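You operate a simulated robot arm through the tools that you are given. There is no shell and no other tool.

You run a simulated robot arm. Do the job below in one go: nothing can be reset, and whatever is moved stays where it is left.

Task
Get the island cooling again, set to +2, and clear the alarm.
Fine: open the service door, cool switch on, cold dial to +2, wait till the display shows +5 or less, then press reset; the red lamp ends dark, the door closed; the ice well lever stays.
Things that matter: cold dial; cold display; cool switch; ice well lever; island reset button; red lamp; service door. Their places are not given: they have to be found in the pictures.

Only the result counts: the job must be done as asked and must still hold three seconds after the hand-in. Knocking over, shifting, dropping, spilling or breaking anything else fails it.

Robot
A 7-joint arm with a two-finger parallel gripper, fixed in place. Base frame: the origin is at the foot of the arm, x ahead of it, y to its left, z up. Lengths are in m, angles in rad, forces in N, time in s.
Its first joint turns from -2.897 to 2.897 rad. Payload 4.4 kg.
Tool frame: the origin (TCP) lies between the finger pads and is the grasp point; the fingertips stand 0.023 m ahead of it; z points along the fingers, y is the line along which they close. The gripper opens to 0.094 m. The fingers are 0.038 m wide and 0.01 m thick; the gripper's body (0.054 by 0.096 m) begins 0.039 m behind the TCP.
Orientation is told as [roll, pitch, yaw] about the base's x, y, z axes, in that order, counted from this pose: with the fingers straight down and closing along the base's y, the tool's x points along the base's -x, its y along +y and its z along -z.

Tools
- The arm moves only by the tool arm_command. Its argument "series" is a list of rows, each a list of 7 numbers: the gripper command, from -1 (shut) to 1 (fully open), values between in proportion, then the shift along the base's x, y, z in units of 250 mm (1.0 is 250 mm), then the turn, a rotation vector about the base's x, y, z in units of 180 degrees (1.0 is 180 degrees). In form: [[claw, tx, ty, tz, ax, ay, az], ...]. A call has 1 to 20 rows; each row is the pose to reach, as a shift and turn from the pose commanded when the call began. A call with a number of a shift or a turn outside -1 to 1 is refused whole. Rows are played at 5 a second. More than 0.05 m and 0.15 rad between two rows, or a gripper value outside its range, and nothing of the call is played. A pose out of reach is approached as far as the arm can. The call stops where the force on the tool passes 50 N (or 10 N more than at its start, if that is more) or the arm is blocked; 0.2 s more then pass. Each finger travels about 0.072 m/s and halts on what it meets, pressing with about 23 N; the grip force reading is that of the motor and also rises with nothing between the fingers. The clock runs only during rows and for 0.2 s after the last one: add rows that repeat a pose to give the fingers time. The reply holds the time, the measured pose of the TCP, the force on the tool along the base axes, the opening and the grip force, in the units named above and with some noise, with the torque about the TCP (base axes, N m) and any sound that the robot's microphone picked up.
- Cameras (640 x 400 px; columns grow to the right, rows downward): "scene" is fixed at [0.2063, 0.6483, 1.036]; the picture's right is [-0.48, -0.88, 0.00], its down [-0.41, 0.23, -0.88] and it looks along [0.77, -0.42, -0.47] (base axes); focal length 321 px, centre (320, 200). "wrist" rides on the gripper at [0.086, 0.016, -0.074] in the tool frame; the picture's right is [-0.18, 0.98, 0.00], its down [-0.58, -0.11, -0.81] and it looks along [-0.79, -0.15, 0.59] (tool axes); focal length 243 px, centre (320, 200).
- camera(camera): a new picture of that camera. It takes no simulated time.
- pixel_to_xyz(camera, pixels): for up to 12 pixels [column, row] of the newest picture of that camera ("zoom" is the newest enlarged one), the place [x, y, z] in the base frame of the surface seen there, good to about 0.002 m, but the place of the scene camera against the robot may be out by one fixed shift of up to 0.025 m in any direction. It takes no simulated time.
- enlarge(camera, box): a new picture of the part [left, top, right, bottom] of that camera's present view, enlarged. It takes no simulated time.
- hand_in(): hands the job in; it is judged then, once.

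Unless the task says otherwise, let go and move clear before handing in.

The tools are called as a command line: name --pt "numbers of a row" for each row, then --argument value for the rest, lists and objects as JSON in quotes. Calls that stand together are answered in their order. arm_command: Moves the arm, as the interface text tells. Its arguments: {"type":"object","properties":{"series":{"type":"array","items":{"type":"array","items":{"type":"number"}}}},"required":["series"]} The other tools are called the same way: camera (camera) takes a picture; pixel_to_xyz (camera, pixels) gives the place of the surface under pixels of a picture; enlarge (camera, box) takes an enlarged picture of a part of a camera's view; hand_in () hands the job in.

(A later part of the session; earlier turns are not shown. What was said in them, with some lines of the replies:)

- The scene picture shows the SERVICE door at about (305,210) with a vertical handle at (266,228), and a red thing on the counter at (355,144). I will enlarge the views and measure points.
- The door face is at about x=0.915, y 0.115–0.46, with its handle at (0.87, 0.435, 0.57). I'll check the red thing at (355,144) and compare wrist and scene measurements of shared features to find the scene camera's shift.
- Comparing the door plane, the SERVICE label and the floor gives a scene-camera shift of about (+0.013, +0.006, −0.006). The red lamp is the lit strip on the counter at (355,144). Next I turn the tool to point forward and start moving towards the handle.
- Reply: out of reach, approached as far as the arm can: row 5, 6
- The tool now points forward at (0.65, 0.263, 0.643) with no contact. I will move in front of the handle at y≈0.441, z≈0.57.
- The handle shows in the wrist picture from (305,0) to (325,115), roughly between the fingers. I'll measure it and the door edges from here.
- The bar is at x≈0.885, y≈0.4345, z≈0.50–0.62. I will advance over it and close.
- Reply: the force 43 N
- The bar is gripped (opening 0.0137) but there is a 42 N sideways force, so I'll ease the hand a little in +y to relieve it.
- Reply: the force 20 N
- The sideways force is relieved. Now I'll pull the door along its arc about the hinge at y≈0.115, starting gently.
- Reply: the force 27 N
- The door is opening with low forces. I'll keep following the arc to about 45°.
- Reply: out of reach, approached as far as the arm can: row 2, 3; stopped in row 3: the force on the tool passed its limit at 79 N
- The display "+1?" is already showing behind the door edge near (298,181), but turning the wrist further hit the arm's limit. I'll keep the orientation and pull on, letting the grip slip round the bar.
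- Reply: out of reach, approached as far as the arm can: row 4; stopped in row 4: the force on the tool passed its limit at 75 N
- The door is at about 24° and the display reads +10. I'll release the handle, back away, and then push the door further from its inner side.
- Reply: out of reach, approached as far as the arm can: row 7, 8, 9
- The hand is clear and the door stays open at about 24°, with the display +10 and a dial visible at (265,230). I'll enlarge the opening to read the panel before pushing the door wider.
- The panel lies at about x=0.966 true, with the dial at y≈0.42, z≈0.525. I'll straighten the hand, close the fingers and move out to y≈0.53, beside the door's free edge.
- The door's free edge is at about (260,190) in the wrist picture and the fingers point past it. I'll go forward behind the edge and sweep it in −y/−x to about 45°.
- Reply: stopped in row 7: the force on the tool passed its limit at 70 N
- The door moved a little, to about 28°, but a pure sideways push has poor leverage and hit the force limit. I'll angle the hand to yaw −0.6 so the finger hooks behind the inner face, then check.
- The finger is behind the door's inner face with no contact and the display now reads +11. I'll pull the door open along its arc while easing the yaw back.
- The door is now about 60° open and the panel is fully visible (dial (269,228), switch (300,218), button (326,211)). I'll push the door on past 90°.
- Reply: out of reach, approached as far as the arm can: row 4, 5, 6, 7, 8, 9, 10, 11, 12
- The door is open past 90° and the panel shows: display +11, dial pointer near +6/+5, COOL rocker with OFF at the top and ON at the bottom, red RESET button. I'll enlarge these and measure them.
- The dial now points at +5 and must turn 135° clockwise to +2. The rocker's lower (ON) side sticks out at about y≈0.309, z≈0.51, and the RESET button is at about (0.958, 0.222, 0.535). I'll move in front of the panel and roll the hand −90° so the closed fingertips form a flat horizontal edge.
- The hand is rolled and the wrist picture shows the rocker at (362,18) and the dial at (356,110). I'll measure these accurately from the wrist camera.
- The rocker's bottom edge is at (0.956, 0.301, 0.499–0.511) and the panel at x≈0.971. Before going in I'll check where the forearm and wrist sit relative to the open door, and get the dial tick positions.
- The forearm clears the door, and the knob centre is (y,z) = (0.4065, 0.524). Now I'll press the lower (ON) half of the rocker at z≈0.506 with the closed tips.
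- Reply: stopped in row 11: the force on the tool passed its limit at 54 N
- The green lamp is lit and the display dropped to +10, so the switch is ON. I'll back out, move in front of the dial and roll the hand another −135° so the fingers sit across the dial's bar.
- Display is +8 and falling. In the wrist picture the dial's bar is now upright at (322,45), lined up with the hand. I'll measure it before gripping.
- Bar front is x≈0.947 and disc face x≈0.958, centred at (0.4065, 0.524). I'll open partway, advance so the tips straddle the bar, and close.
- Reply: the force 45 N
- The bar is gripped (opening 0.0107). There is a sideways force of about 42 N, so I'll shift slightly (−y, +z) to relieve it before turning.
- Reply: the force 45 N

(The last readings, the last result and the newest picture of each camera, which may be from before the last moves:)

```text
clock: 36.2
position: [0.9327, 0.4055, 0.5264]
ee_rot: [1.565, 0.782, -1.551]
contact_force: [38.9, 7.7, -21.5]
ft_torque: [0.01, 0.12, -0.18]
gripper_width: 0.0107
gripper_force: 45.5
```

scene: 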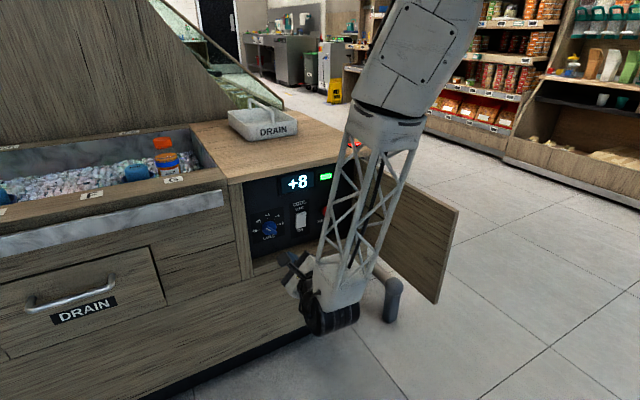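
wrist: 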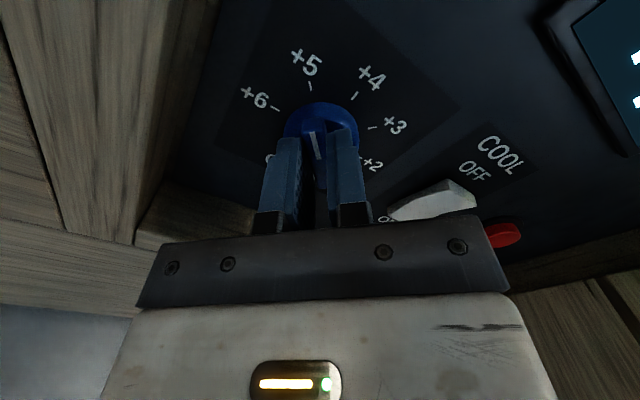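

The remaining forces look like small stick-slip, and the hand is essentially on the knob's axis. I'll begin turning +67° about x (clockwise as seen from the front) and check.

arm_command --pt "-1 0.003 0.003 -0.003 0 0 0" --pt "-1 0.003 0.003 -0.003 0.0375 0 0" --pt "-1 0.003 0.003 -0.003 0.075 0 0" --pt "-1 0.003 0.003 -0.003 0.1125 0 0" --pt "-1 0.003 0.003 -0.003 0.15 0 0" --pt "-1 0.003 0.003 -0.003 0.1875 0 0" --pt "-1 0.003 0.003 -0.003 0.225 0 0" --pt "-1 0.003 0.003 -0.003 0.2625 0 0" --pt "-1 0.003 0.003 -0.003 0.3 0 0" --pt "-1 0.003 0.003 -0.003 0.3375 0 0" --pt "-1 0.003 0.003 -0.003 0.375 0 0"

camera --camera "wrist"

enlarge --camera "scene" --box '[230, 160, 370, 280]'

```text
clock: 38.6
position: [0.9337, 0.4044, 0.5267]
ee_rot: [-1.616, 1.18, 1.539]
contact_force: [-33.4, -17.2, 17.5]
ft_torque: [0.02, -0.1, -0.7]
gripper_width: 0.0111
gripper_force: 45.3
```

```text
taken
```

wrist: 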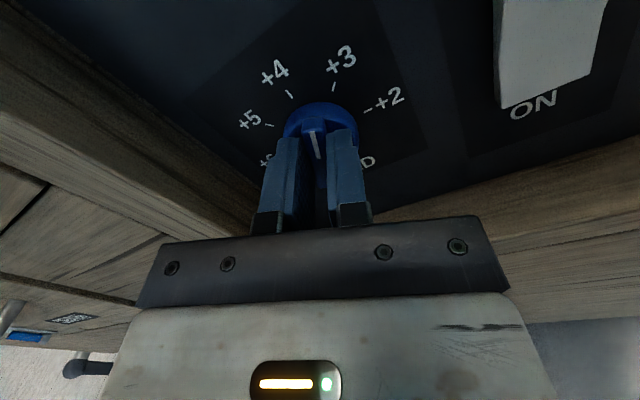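

```text
3.33 times, centred on (300, 220) of scene
```

zoom: 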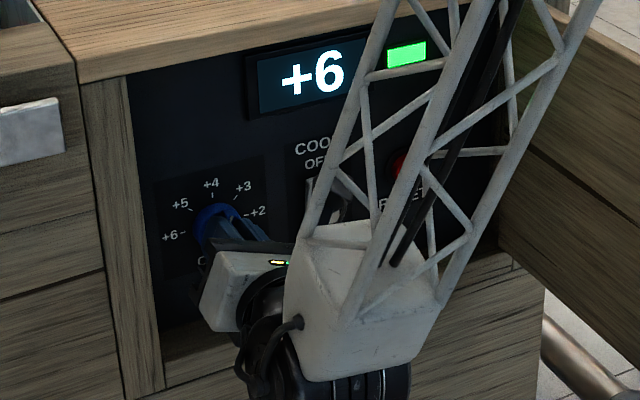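

The dial is midway between +4 and +3 and the display reads +6. I'll turn the second half to +2.

arm_command --pt "-1 -0.004 -0.003 0.003 0.0375 0 0" --pt "-1 -0.004 -0.003 0.003 0.075 0 0" --pt "-1 -0.004 -0.003 0.003 0.1125 0 0" --pt "-1 -0.004 -0.003 0.003 0.15 0 0" --pt "-1 -0.004 -0.003 0.003 0.1875 0 0" --pt "-1 -0.004 -0.003 0.003 0.225 0 0" --pt "-1 -0.004 -0.003 0.003 0.2625 0 0" --pt "-1 -0.004 -0.003 0.003 0.3 0 0" --pt "-1 -0.004 -0.003 0.003 0.3375 0 0" --pt "-1 -0.004 -0.003 0.003 0.375 0 0"

camera --camera "wrist"

enlarge --camera "scene" --box '[230, 160, 370, 280]'

```text
clock: 39.8
position: [0.9328, 0.4039, 0.5246]
ee_rot: [-1.593, 0.616, 1.558]
contact_force: [19.0, 5.5, -13.4]
ft_torque: [-0.06, 0.84, 0.31]
gripper_width: 0.0109
gripper_force: 45.0
stopped in row 6: the force on the tool passed its limit at 52 N (the readings are from after the stop); the commanded pose is now the measured one
```

```text
taken
```

wrist: 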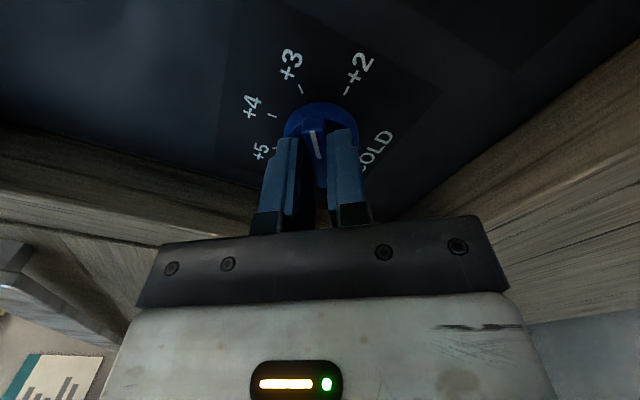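

```text
3.33 times, centred on (300, 220) of scene
```

zoom: 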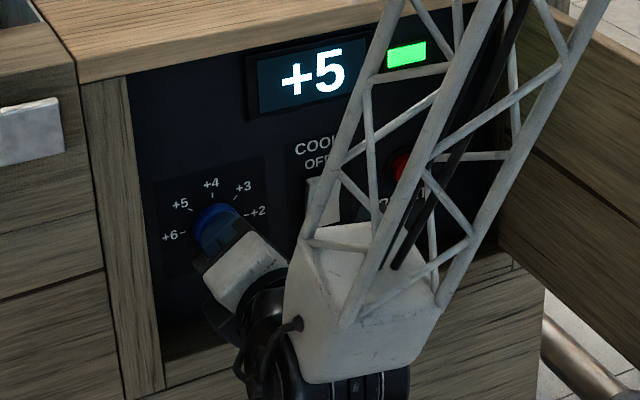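

The dial is a little past +3 with about 35° to go; the call stopped on side-load. I'll loosen the grip to relax, regrip, and carry on.

arm_command --pt "-0.5 0 0 0 0 0 0" --pt "-0.5 0 0 0 0 0 0" --pt "-1 0 0 0 0 0 0" --pt "-1 0 0 0 0 0 0"

```text
clock: 40.8
position: [0.9325, 0.4037, 0.526]
ee_rot: [-1.592, 0.614, 1.557]
contact_force: [2.1, -3.8, -2.7]
ft_torque: [-0.04, 0.41, -0.18]
gripper_width: 0.0108
gripper_force: 45.2
```

The load is gone, so I'll turn the remaining 35°.

arm_command --pt "-1 0 0 0 0.035 0 0" --pt "-1 0 0 0 0.07 0 0" --pt "-1 0 0 0 0.105 0 0" --pt "-1 0 0 0 0.14 0 0" --pt "-1 0 0 0 0.17 0 0" --pt "-1 0 0 0 0.198 0 0" --pt "-1 0 0 0 0.198 0 0"

camera --camera "wrist"

```text
clock: 42.4
position: [0.9339, 0.4022, 0.5247]
ee_rot: [-1.584, -0.009, 1.559]
contact_force: [13.4, 4.6, -8.6]
ft_torque: [-0.51, 0.48, -0.02]
gripper_width: 0.0107
gripper_force: 44.9
stopped in row 7: the force on the tool passed its limit at 51 N (the readings are from after the stop); the commanded pose is now the measured one
```

```text
taken
```

wrist: 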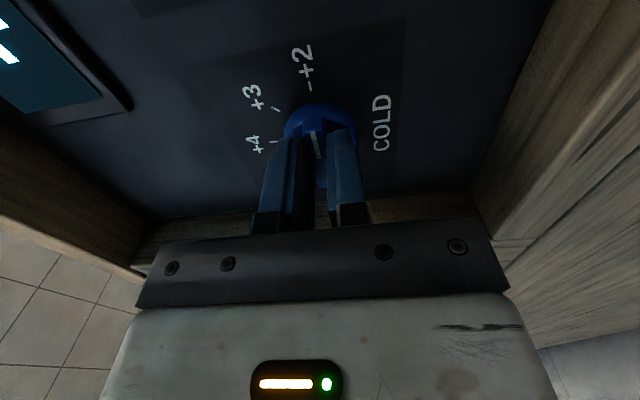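

The pointer now lines up with the +2 tick at about (310,90). I'll open and back straight off, then check the dial.

arm_command --pt "-0.3 0 0 0 0 0 0" --pt "-0.3 0 0 0 0 0 0" --pt "-0.3 -0.06 0 0 0 0 0" --pt "-0.3 -0.16 0 0 0 0 0" --pt "-0.3 -0.32 0 0 0 0 0" --pt "-0.3 -0.48 0 0 0 0 0" --pt "-1 -0.56 0 0 0 0 0" --pt "-1 -0.56 0 0 0 0 0"

camera --camera "wrist"

enlarge --camera "scene" --box '[240, 165, 340, 245]'

enlarge --camera "wrist" --box '[270, 20, 390, 150]'

```text
clock: 44.2
position: [0.7934, 0.4042, 0.5254]
ee_rot: [-1.585, -0.008, 1.559]
contact_force: [-0.8, -0.1, 0.5]
ft_torque: [0.03, 0.01, -0.01]
gripper_width: 0.0
gripper_force: 23.9
```

```text
taken
```

wrist: 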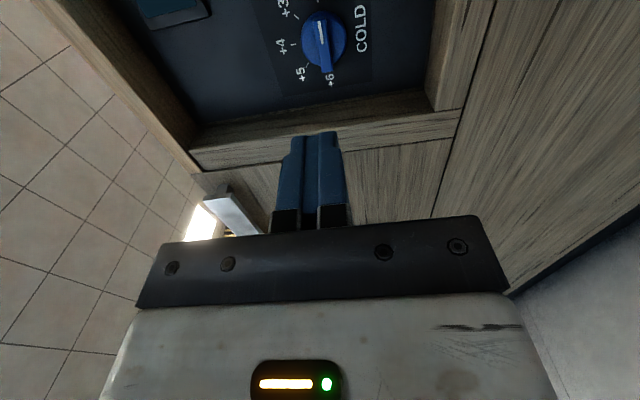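

```text
5.00 times, centred on (290, 205) of scene
```

zoom: 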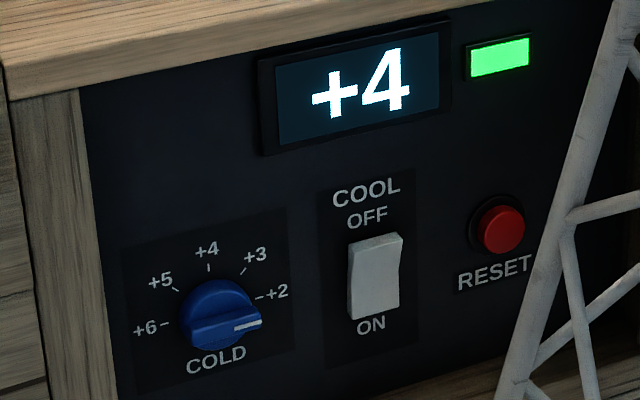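

```text
3.08 times, centred on (330, 85) of wrist
```

zoom: 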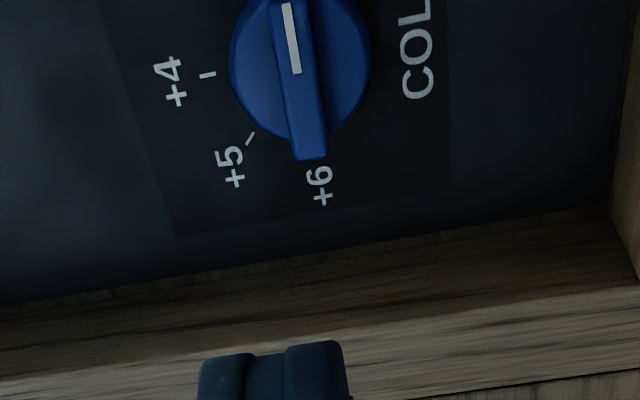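

The dial is on +2, the display shows +4, and the green lamp is lit; the counter lamp is still to clear. I'll roll the hand so the wrist camera sits above, keeping it clear of the door, and move in front of RESET.

arm_command --pt "-1 0 -0.05 0.003 -0.0417 0 0" --pt "-1 0 -0.1 0.006 -0.0833 0 0" --pt "-1 0 -0.15 0.01 -0.125 0 0" --pt "-1 0 -0.2 0.013 -0.1667 0 0" --pt "-1 0 -0.25 0.016 -0.2083 0 0" --pt "-1 0 -0.3 0.02 -0.25 0 0" --pt "-1 0 -0.35 0.023 -0.2917 0 0" --pt "-1 0 -0.4 0.026 -0.3333 0 0" --pt "-1 0 -0.45 0.03 -0.375 0 0" --pt "-1 0 -0.5 0.033 -0.4167 0 0" --pt "-1 0 -0.55 0.036 -0.4583 0 0" --pt "-1 0 -0.617 0.04 -0.5 0 0" --pt "-1 0 -0.617 0.04 -0.5 0 0"

arm_command --pt "-1 0 0 0 0 0 -0.032" --pt "-1 0 0 0 0 0 -0.064" --pt "-1 0 0 0 0 0 -0.064"

camera --camera "wrist"

camera --camera "scene"

```text
clock: 47.0
position: [0.7926, 0.2494, 0.5335]
ee_rot: [-2.59, 1.556, 0.566]
contact_force: [0.2, 0.3, -0.1]
ft_torque: [-0.02, -0.01, -0.01]
gripper_width: 0.0
gripper_force: 23.3
```

```text
clock: 47.8
position: [0.7939, 0.2491, 0.535]
ee_rot: [-2.524, 1.555, 0.429]
contact_force: [-0.1, 0.2, 0.6]
ft_torque: [-0.01, -0.02, -0.02]
gripper_width: 0.0
gripper_force: 23.1
```

```text
taken
```

wrist: 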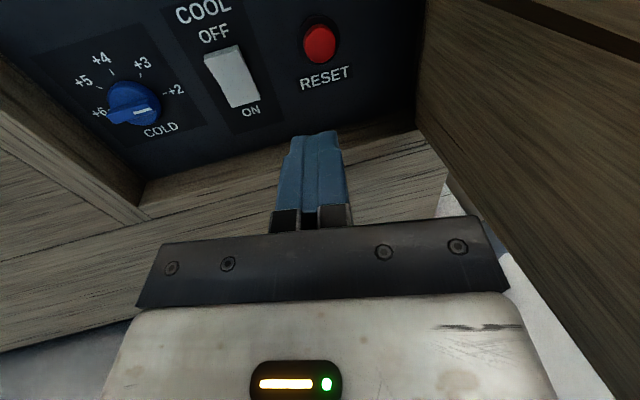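

```text
taken
```

scene: 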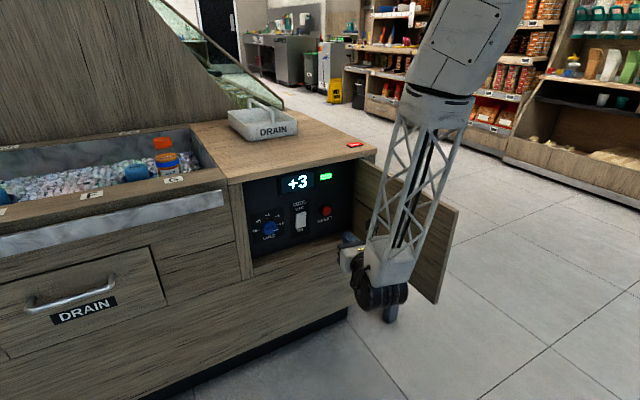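

The display now shows +3. The RESET button is at (320,43) in the wrist picture, so I'll measure it there.

pixel_to_xyz --camera "wrist" --pixels '[[320, 43], [314, 43], [328, 43], [320, 35], [320, 52], [350, 50], [520, 150], [460, 180]]'

```text
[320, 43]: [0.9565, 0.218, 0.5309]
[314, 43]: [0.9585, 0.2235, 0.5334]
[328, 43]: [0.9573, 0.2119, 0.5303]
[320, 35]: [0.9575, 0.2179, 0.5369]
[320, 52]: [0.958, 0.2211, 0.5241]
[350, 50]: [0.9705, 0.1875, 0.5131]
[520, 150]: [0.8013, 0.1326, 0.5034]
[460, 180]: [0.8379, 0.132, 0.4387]
```

The button face centre is (0.957, 0.218, 0.531). I'll line up and press it gently in small steps.

arm_command --pt "-1 0.04 -0.06 -0.01 0 0 0" --pt "-1 0.14 -0.107 -0.016 0 0 0" --pt "-1 0.28 -0.107 -0.016 0 0 0" --pt "-1 0.4 -0.107 -0.016 0 0 0" --pt "-1 0.5 -0.107 -0.016 0 0 0" --pt "-1 0.54 -0.107 -0.016 0 0 0" --pt "-1 0.56 -0.107 -0.016 0 0 0" --pt "-1 0.572 -0.107 -0.016 0 0 0" --pt "-1 0.584 -0.107 -0.016 0 0 0" --pt "-1 0.596 -0.107 -0.016 0 0 0"

camera --camera "scene"

camera --camera "wrist"

```text
clock: 50.0
position: [0.9405, 0.2232, 0.5307]
ee_rot: [-2.525, 1.554, 0.429]
contact_force: [-14.1, 1.5, 4.2]
ft_torque: [0.05, -0.03, 0.09]
gripper_width: 0.0
gripper_force: 22.5
heard: click
```

```text
taken
```

scene: 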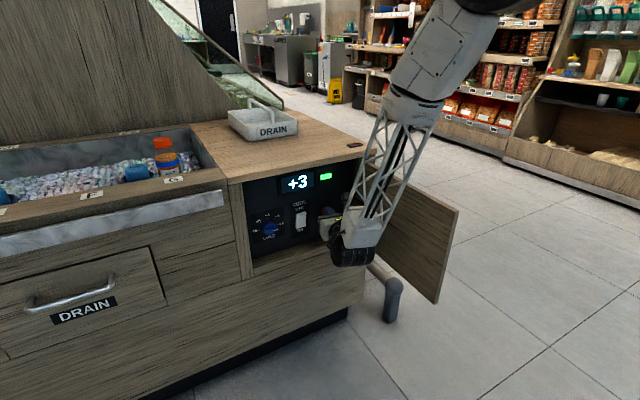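

```text
taken
```

wrist: 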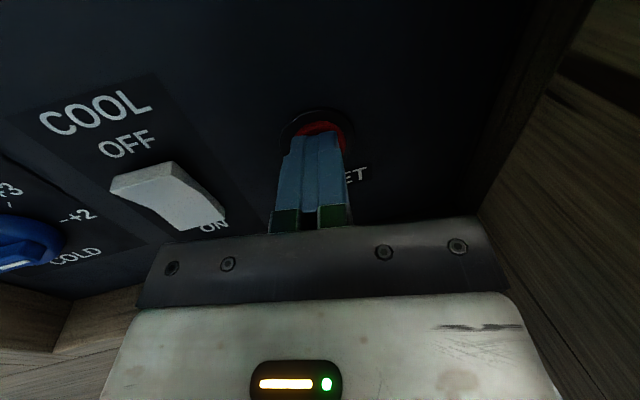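

A click was heard and the counter lamp at (355,144) has gone dark while the display shows +3. I'll back out straight and straighten the hand.

arm_command --pt "-1 -0.1 0 0 0 0 0" --pt "-1 -0.24 0.01 0 0 0 0" --pt "-1 -0.4 0.03 0 0 0 0" --pt "-1 -0.56 0.05 0.05 0 0 0" --pt "-1 -0.72 0.05 0.15 0 0 0.03" --pt "-1 -0.86 0.05 0.28 0 0 0.06" --pt "-1 -0.96 0.05 0.42 0 0 0.06" --pt "-1 -0.98 0.05 0.58 0 0 0.06" --pt "-1 -0.98 0.05 0.74 0 0 0.06" --pt "-1 -0.98 0.05 0.9 0 0 0.06" --pt "-1 -0.98 0.05 0.98 0 0 0.06"

camera --camera "scene"

enlarge --camera "scene" --box '[235, 125, 375, 245]'

```text
clock: 52.4
position: [0.6955, 0.234, 0.7751]
ee_rot: [-2.493, 1.555, 0.65]
contact_force: [0.4, -0.5, -1.1]
ft_torque: [0.02, -0.01, 0.02]
gripper_width: 0.0002
gripper_force: 23.7
```

```text
taken
```

scene: 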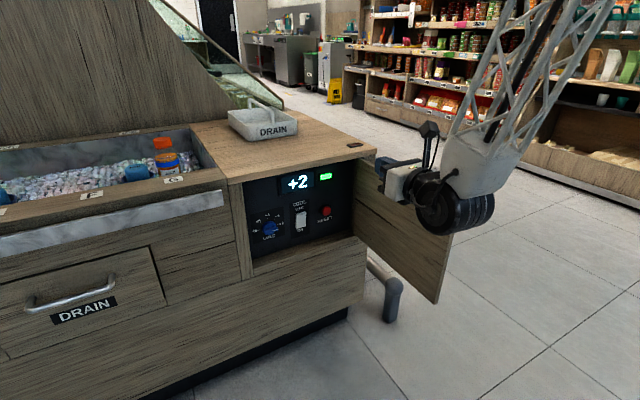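

```text
3.33 times, centred on (305, 185) of scene
```

zoom: 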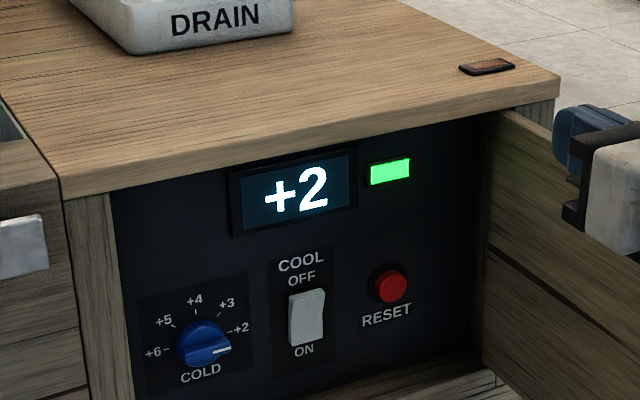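

Display +2, green lamp on, red lamp dark, dial and switch right. Next I lift over the door's top edge (z≈0.70) to its outer side so I can push it closed.

arm_command --pt "-1 -0.02 0 0.15 0 0 0" --pt "-1 -0.04 -0.06 0.28 0 0 0" --pt "-1 -0.04 -0.2 0.32 0 0 0" --pt "-1 -0.04 -0.36 0.32 0 0 0" --pt "-1 -0.04 -0.52 0.32 0 0 0" --pt "-1 -0.04 -0.68 0.32 0 0 0" --pt "-1 -0.04 -0.84 0.32 0 0 0" --pt "-1 -0.04 -1.0 0.32 0 0 0" --pt "-1 -0.04 -1.0 0.32 0 0 0"

arm_command --pt "-1 0 -0.16 0 0 0 0" --pt "-1 0 -0.32 0 0 0 0" --pt "-1 0 -0.48 -0.06 0 0 0" --pt "-1 0 -0.52 -0.2 0 0 0" --pt "-1 0 -0.52 -0.36 0 0 0" --pt "-1 0 -0.52 -0.52 0 0 0" --pt "-1 0 -0.52 -0.68 0 0 0" --pt "-1 0 -0.52 -0.76 0 0 0" --pt "-1 0 -0.52 -0.76 0 0 0"

camera --camera "scene"

camera --camera "wrist"

```text
clock: 53.8
position: [0.7148, 0.1042, 0.7363]
ee_rot: [0.201, 1.371, -2.966]
contact_force: [0.6, -0.7, 16.9]
ft_torque: [0.27, 0.88, -0.01]
gripper_width: 0.0
gripper_force: 23.2
out of reach, approached as far as the arm can: row 5, 6
stopped in row 6: the force on the tool passed its limit at 276 N (the readings are from after the stop); the commanded pose is now the measured one
```

```text
clock: 54.1
position: [0.7205, 0.102, 0.7345]
ee_rot: [0.209, 1.371, -2.959]
contact_force: [-11.3, 0.3, 28.6]
ft_torque: [0.46, 2.04, 0.24]
gripper_width: 0.0
gripper_force: 22.8
out of reach, approached as far as the arm can: row 1
stopped in row 1: the force on the tool passed its limit at 286 N (the readings are from after the stop); the commanded pose is now the measured one
```

```text
taken
```

scene: 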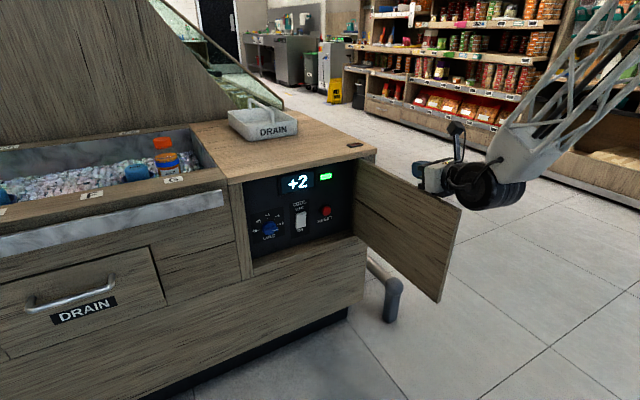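

```text
taken
```

wrist: 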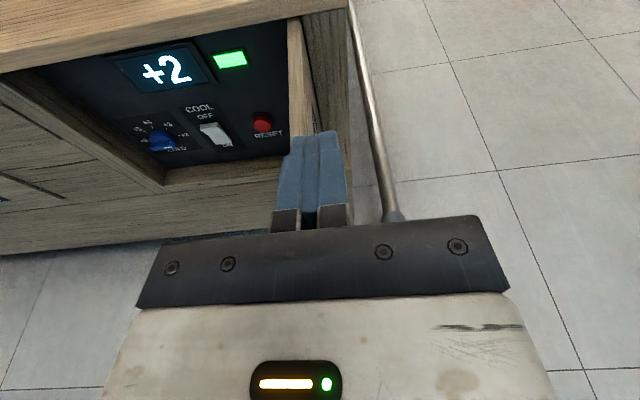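

The planned pose was out of reach, so the hand sagged onto the top of the door (about z=0.735) and stopped; the door looks unmoved. I'll lift off while tilting the tool downward, which gives the wrist more freedom.

arm_command --pt "-1 0 0 0.06 0 0.02 0" --pt "-1 0 0 0.14 0 0.05 0" --pt "-1 0 0 0.22 0 0.09 0" --pt "-1 0 0 0.3 0 0.13 0" --pt "-1 0 0 0.38 0 0.17 0"

camera --camera "scene"

```text
clock: 55.3
position: [0.7189, 0.1013, 0.8275]
ee_rot: [0.07, 0.835, -3.09]
contact_force: [-0.6, 0.1, -0.2]
ft_torque: [0.01, 0.04, 0.04]
gripper_width: 0.0
gripper_force: 22.9
```

```text
taken
```

scene: 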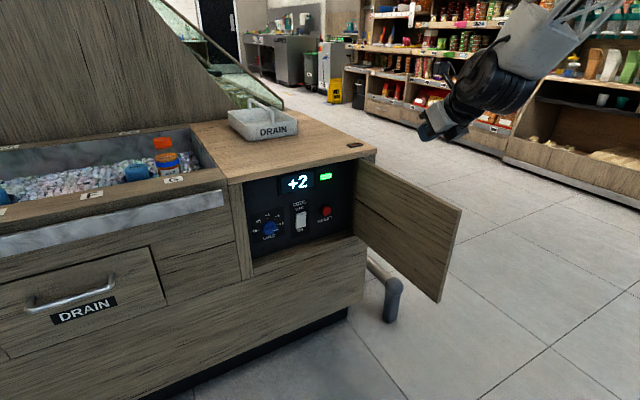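

Clear of the door now. I'll move to the outer side (y≈−0.06) at this height while tilting the tool to point straight down.

arm_command --pt "-1 -0.02 -0.1 0.02 0 0.04 0" --pt "-1 -0.05 -0.22 0.02 0 0.08 0" --pt "-1 -0.08 -0.34 0.02 0 0.12 0" --pt "-1 -0.11 -0.46 0.02 0 0.16 0" --pt "-1 -0.14 -0.56 0.02 0 0.2 0" --pt "-1 -0.16 -0.64 0.02 0 0.235 0" --pt "-1 -0.16 -0.64 0.02 0 0.266 0" --pt "-1 -0.16 -0.64 0.02 0 0.266 0"

camera --camera "scene"

camera --camera "wrist"

```text
clock: 57.1
position: [0.6701, -0.0375, 0.804]
ee_rot: [0.06, 0.212, -3.109]
contact_force: [0.2, -0.5, -1.3]
ft_torque: [-0.02, -0.03, -0.02]
gripper_width: 0.0
gripper_force: 22.7
out of reach, approached as far as the arm can: row 4, 5, 6, 7, 8
```

```text
taken
```

scene: 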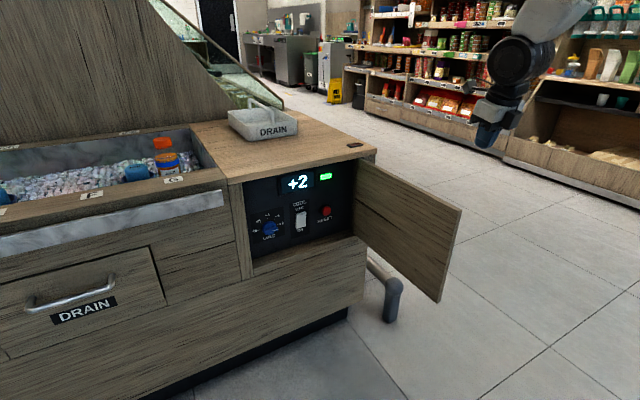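

```text
taken
```

wrist: 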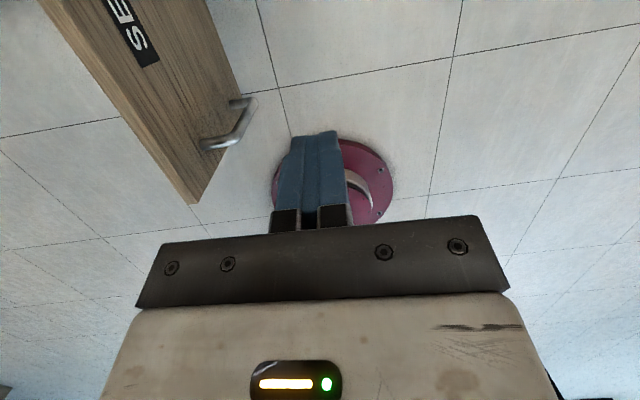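

The hand is on the outer side of the door, whose handle shows at (230,125) in the wrist picture. I'll lower it so the fingers overlap the door's upper part, above the handle.

arm_command --pt "-1 0 0 -0.12 0 0 0" --pt "-1 0 0 -0.26 0 0 0" --pt "-1 0 0 -0.4 0 0 0" --pt "-1 0 0 -0.52 0 0 0" --pt "-1 0 0 -0.6 0 0 0" --pt "-1 0 0 -0.62 0 0 0" --pt "-1 0 0 -0.62 0 0 0"

camera --camera "scene"

camera --camera "wrist"

pixel_to_xyz --camera "scene" --pixels '[[458, 212], [440, 203], [380, 170], [364, 162]]'

```text
clock: 58.7
position: [0.6693, -0.0361, 0.6478]
ee_rot: [0.062, 0.213, -3.106]
contact_force: [-1.0, 0.5, -0.5]
ft_torque: [-0.04, -0.02, 0.02]
gripper_width: 0.0
gripper_force: 23.2
```

```text
taken
```

scene: 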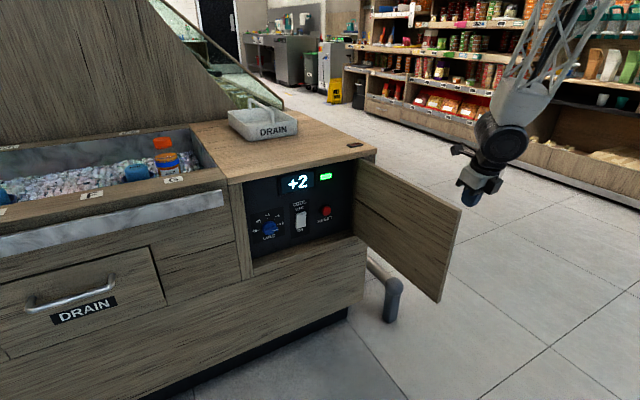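

```text
taken
```

wrist: 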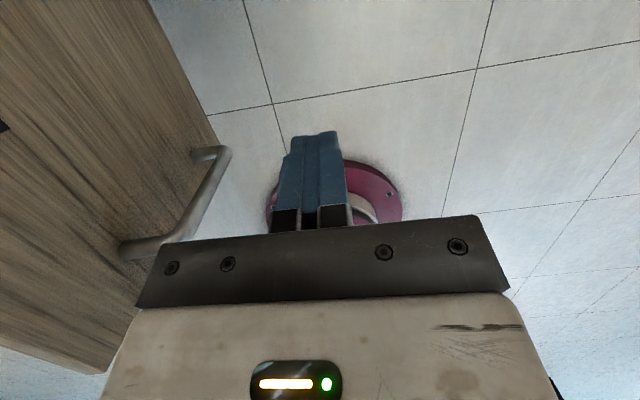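

```text
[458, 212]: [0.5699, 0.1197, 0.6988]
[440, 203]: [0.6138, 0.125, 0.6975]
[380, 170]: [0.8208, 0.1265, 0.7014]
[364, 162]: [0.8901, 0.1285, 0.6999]
```

The fingers are on the outer side, above the handle. I'll raise a little to keep the gripper body above the door top, then sweep +y to begin closing the door.

arm_command --pt "-1 0 0.08 0.06 0 0 0" --pt "-1 0.01 0.2 0.12 0 0 0" --pt "-1 0.02 0.34 0.12 0 0 0" --pt "-1 0.04 0.46 0.12 0 0 0" --pt "-1 0.043 0.524 0.12 0 0 0" --pt "-1 0.045 0.57 0.12 0 0 0" --pt "-1 0.045 0.62 0.12 0 0 0" --pt "-1 0.046 0.666 0.12 0 0 0" --pt "-1 0.047 0.712 0.12 0 0 0" --pt "-1 0.056 0.756 0.12 0 0 0" --pt "-1 0.065 0.8 0.12 0 0 0" --pt "-1 0.076 0.85 0.12 0 0 0" --pt "-1 0.087 0.896 0.12 0 0 0"

camera --camera "scene"

```text
clock: 61.5
position: [0.6929, 0.1883, 0.677]
ee_rot: [0.06, 0.213, -3.107]
contact_force: [-0.3, 0.9, -0.8]
ft_torque: [0.02, 0.02, 0.01]
gripper_width: 0.0
gripper_force: 22.2
```

```text
taken
```

scene: 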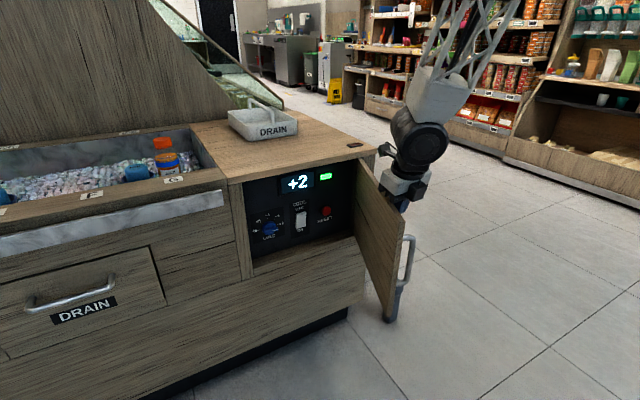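

The door is swinging shut with almost no force. I'll keep pushing along the arc to about 25° open.

arm_command --pt "-1 0.012 0.043 0 0 0 0" --pt "-1 0.024 0.087 0 0 0 0" --pt "-1 0.046 0.129 0 0 0 0" --pt "-1 0.068 0.171 0 0 0 0" --pt "-1 0.092 0.213 0 0 0 0" --pt "-1 0.116 0.255 0 0 0 0" --pt "-1 0.146 0.293 0 0 0 0" --pt "-1 0.176 0.331 0 0 0 0" --pt "-1 0.208 0.367 0 0 0 0" --pt "-1 0.24 0.403 0 0 0 0" --pt "-1 0.276 0.437 0 0 0 0" --pt "-1 0.312 0.471 0 0 0 0" --pt "-1 0.352 0.501 0 0 0 0" --pt "-1 0.392 0.531 0 0 0 0" --pt "-1 0.436 0.557 0 0 0 0"

camera --camera "scene"

```text
clock: 64.7
position: [0.8004, 0.3273, 0.6771]
ee_rot: [0.061, 0.211, -3.109]
contact_force: [0.9, -0.8, 0.0]
ft_torque: [-0.02, 0.0, 0.03]
gripper_width: 0.0001
gripper_force: 22.6
```

```text
taken
```

scene: 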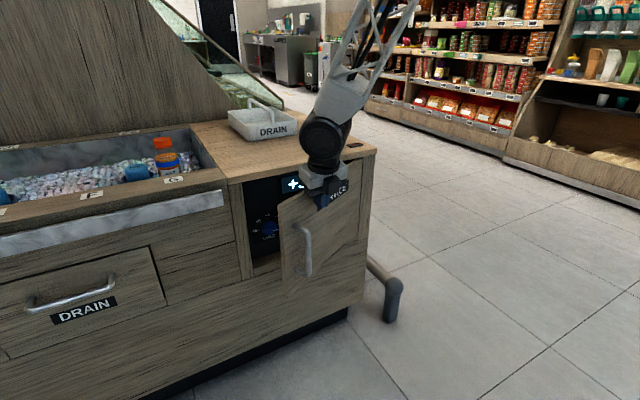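

The door is about 25° open. I'll back off, tilt the tool to point forward again, and finish the push with the fingertips beside the handle.

arm_command --pt "-1 -0.16 0 0 0 0 0" --pt "-1 -0.32 0 0 0 0 0" --pt "-1 -0.46 0 0 0 -0.03 0" --pt "-1 -0.5 0 -0.03 0 -0.07 0" --pt "-1 -0.5 0 -0.06 0 -0.11 0" --pt "-1 -0.5 0 -0.09 0 -0.15 0" --pt "-1 -0.5 0 -0.12 0 -0.19 0" --pt "-1 -0.5 0 -0.15 0 -0.23 0" --pt "-1 -0.5 0 -0.19 0 -0.27 0" --pt "-1 -0.5 0.03 -0.23 0 -0.31 0" --pt "-1 -0.5 0.06 -0.27 0 -0.35 0" --pt "-1 -0.5 0.1 -0.3 0 -0.38 0" --pt "-1 -0.5 0.1 -0.3 0 -0.38 0"

camera --camera "scene"

camera --camera "wrist"

```text
clock: 67.5
position: [0.6751, 0.352, 0.6034]
ee_rot: [0.248, 1.403, -2.943]
contact_force: [0.0, 0.3, 0.5]
ft_torque: [-0.02, 0.0, -0.03]
gripper_width: 0.0
gripper_force: 22.8
```

```text
taken
```

scene: 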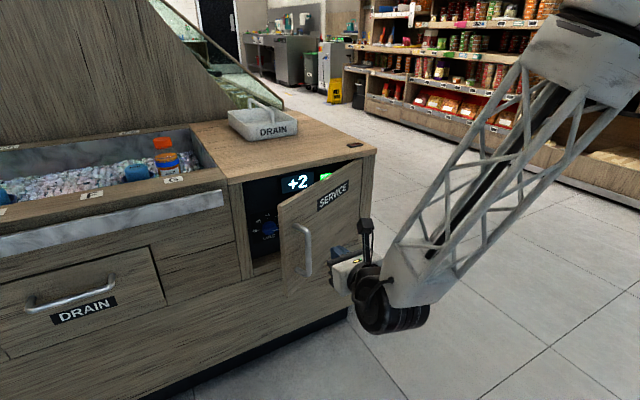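

```text
taken
```

wrist: 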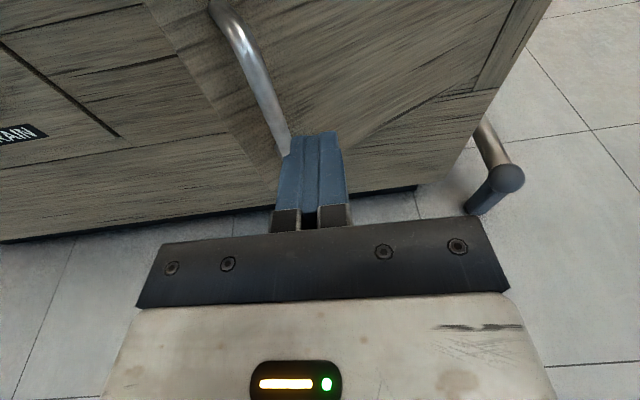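

The handle lies just left of the fingertips in the wrist picture, so I'll shift to y≈0.30 and push the door face forward to closed.

arm_command --pt "-1 0 -0.1 0 0 0 0" --pt "-1 0.08 -0.2 0 0 0 0" --pt "-1 0.22 -0.208 0 0 0 0" --pt "-1 0.36 -0.208 0 0 0 0" --pt "-1 0.48 -0.208 0 0 0 0" --pt "-1 0.54 -0.208 0 0 0 0" --pt "-1 0.6 -0.208 0 0 0 0" --pt "-1 0.66 -0.208 0 0 0 0" --pt "-1 0.72 -0.208 0 0 0 0" --pt "-1 0.77 -0.208 0 0 0 0" --pt "-1 0.82 -0.208 0 0 0 0" --pt "-1 0.86 -0.208 0 0 0 0" --pt "-1 0.89 -0.208 0 0 0 0" --pt "-1 0.91 -0.208 0 0 0 0" --pt "-1 0.925 -0.208 0 0 0 0" --pt "-1 0.935 -0.208 0 0 0 0"

camera --camera "scene"

camera --camera "wrist"

```text
clock: 70.6
position: [0.9008, 0.3004, 0.6029]
ee_rot: [0.255, 1.403, -2.935]
contact_force: [-23.7, -3.6, 14.1]
ft_torque: [0.13, -0.67, 0.03]
gripper_width: 0.0
gripper_force: 22.9
stopped in row 15: the force on the tool passed its limit at 74 N (the readings are from after the stop); the commanded pose is now the measured one
```

```text
taken
```

scene: 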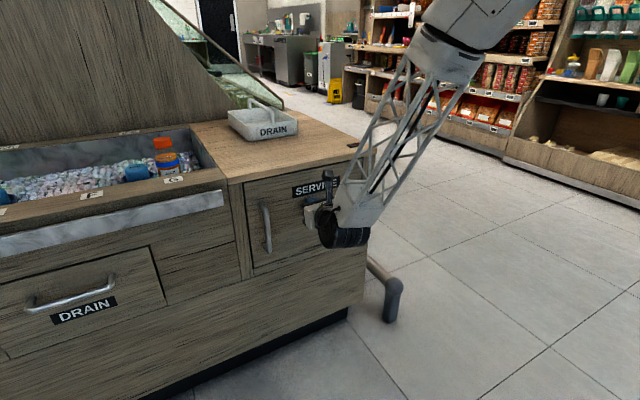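

```text
taken
```

wrist: 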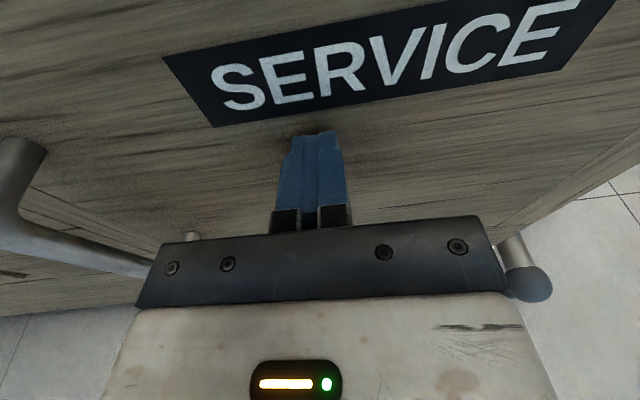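

The door has met its stop and looks flush. I'll back the hand away and check that the door stays shut.

arm_command --pt "-1 -0.06 0 0 0 0 0" --pt "-1 -0.18 0 0 0 0 0" --pt "-1 -0.34 0 0 0 0 0" --pt "-1 -0.5 -0.05 0 0 0 0" --pt "-1 -0.62 -0.2 0 0 0 0" --pt "-1 -0.68 -0.36 0 0 0 0" --pt "-1 -0.68 -0.36 0 0 0 0"

camera --camera "scene"

enlarge --camera "scene" --box '[210, 120, 400, 290]'

pixel_to_xyz --camera "scene" --pixels '[[252, 190], [255, 265], [300, 210], [350, 170], [258, 230], [242, 230]]'

```text
clock: 72.2
position: [0.7317, 0.2096, 0.602]
ee_rot: [0.254, 1.404, -2.937]
contact_force: [-0.4, 0.2, 0.1]
ft_torque: [0.01, -0.02, -0.02]
gripper_width: 0.0
gripper_force: 23.0
```

```text
taken
```

scene: 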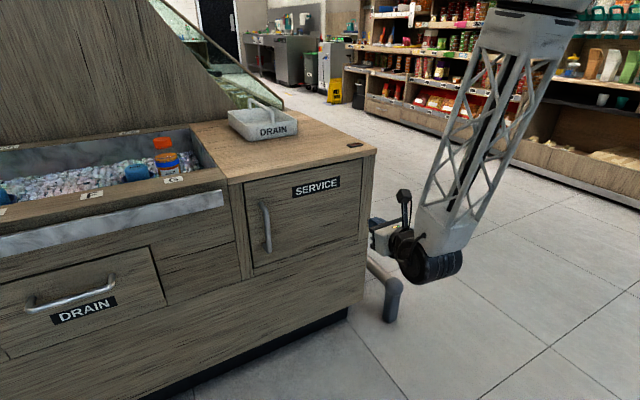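

```text
2.35 times, centred on (305, 205) of scene
```

zoom: 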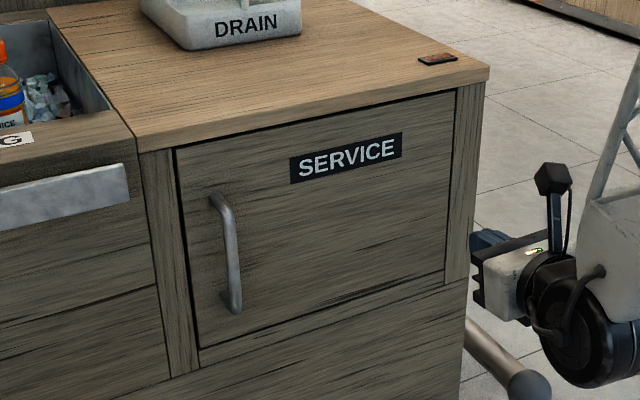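

```text
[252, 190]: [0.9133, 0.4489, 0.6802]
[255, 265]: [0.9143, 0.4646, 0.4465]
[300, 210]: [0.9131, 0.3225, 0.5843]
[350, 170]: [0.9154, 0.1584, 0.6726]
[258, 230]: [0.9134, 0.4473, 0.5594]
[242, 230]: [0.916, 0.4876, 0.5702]
```

The door face reads x≈0.914 at all points, the same as at the start, so it is closed. The counter lamp at (355,144) is dark, the tray, bottle and pipe are where they were, and the hand is clear. The last panel view showed +2, switch ON, dial at +2, so I'm handing in.

hand_in

```text
The job is handed in.
```

The island is cooling again and set to +2. The alarm is cleared, the service door is closed, and I've handed the job in; I haven't seen a verdict.

- **Cooling:** The cool switch is on, the green lamp beside the display lit, and the display fell from +11 to +2. The dial lines up with the +2 mark.
- **Alarm:** I pressed reset once the display showed +3. There was a click and the red lamp on the counter went dark. It was still dark in the last picture.
- **Door:** It sits flush, reading the same depth at every point as before I opened it.
- **Ice well lever:** I did not touch it on purpose. I never picked it out for certain in the pictures, but everything visible around the ice well looked the same at the end.

**Contact with the door:** While lifting over the open door, the hand sagged onto its top edge and the force briefly reached about 286 N. The door showed no damage or shift in the later pictures, and it swung and closed normally afterwards.
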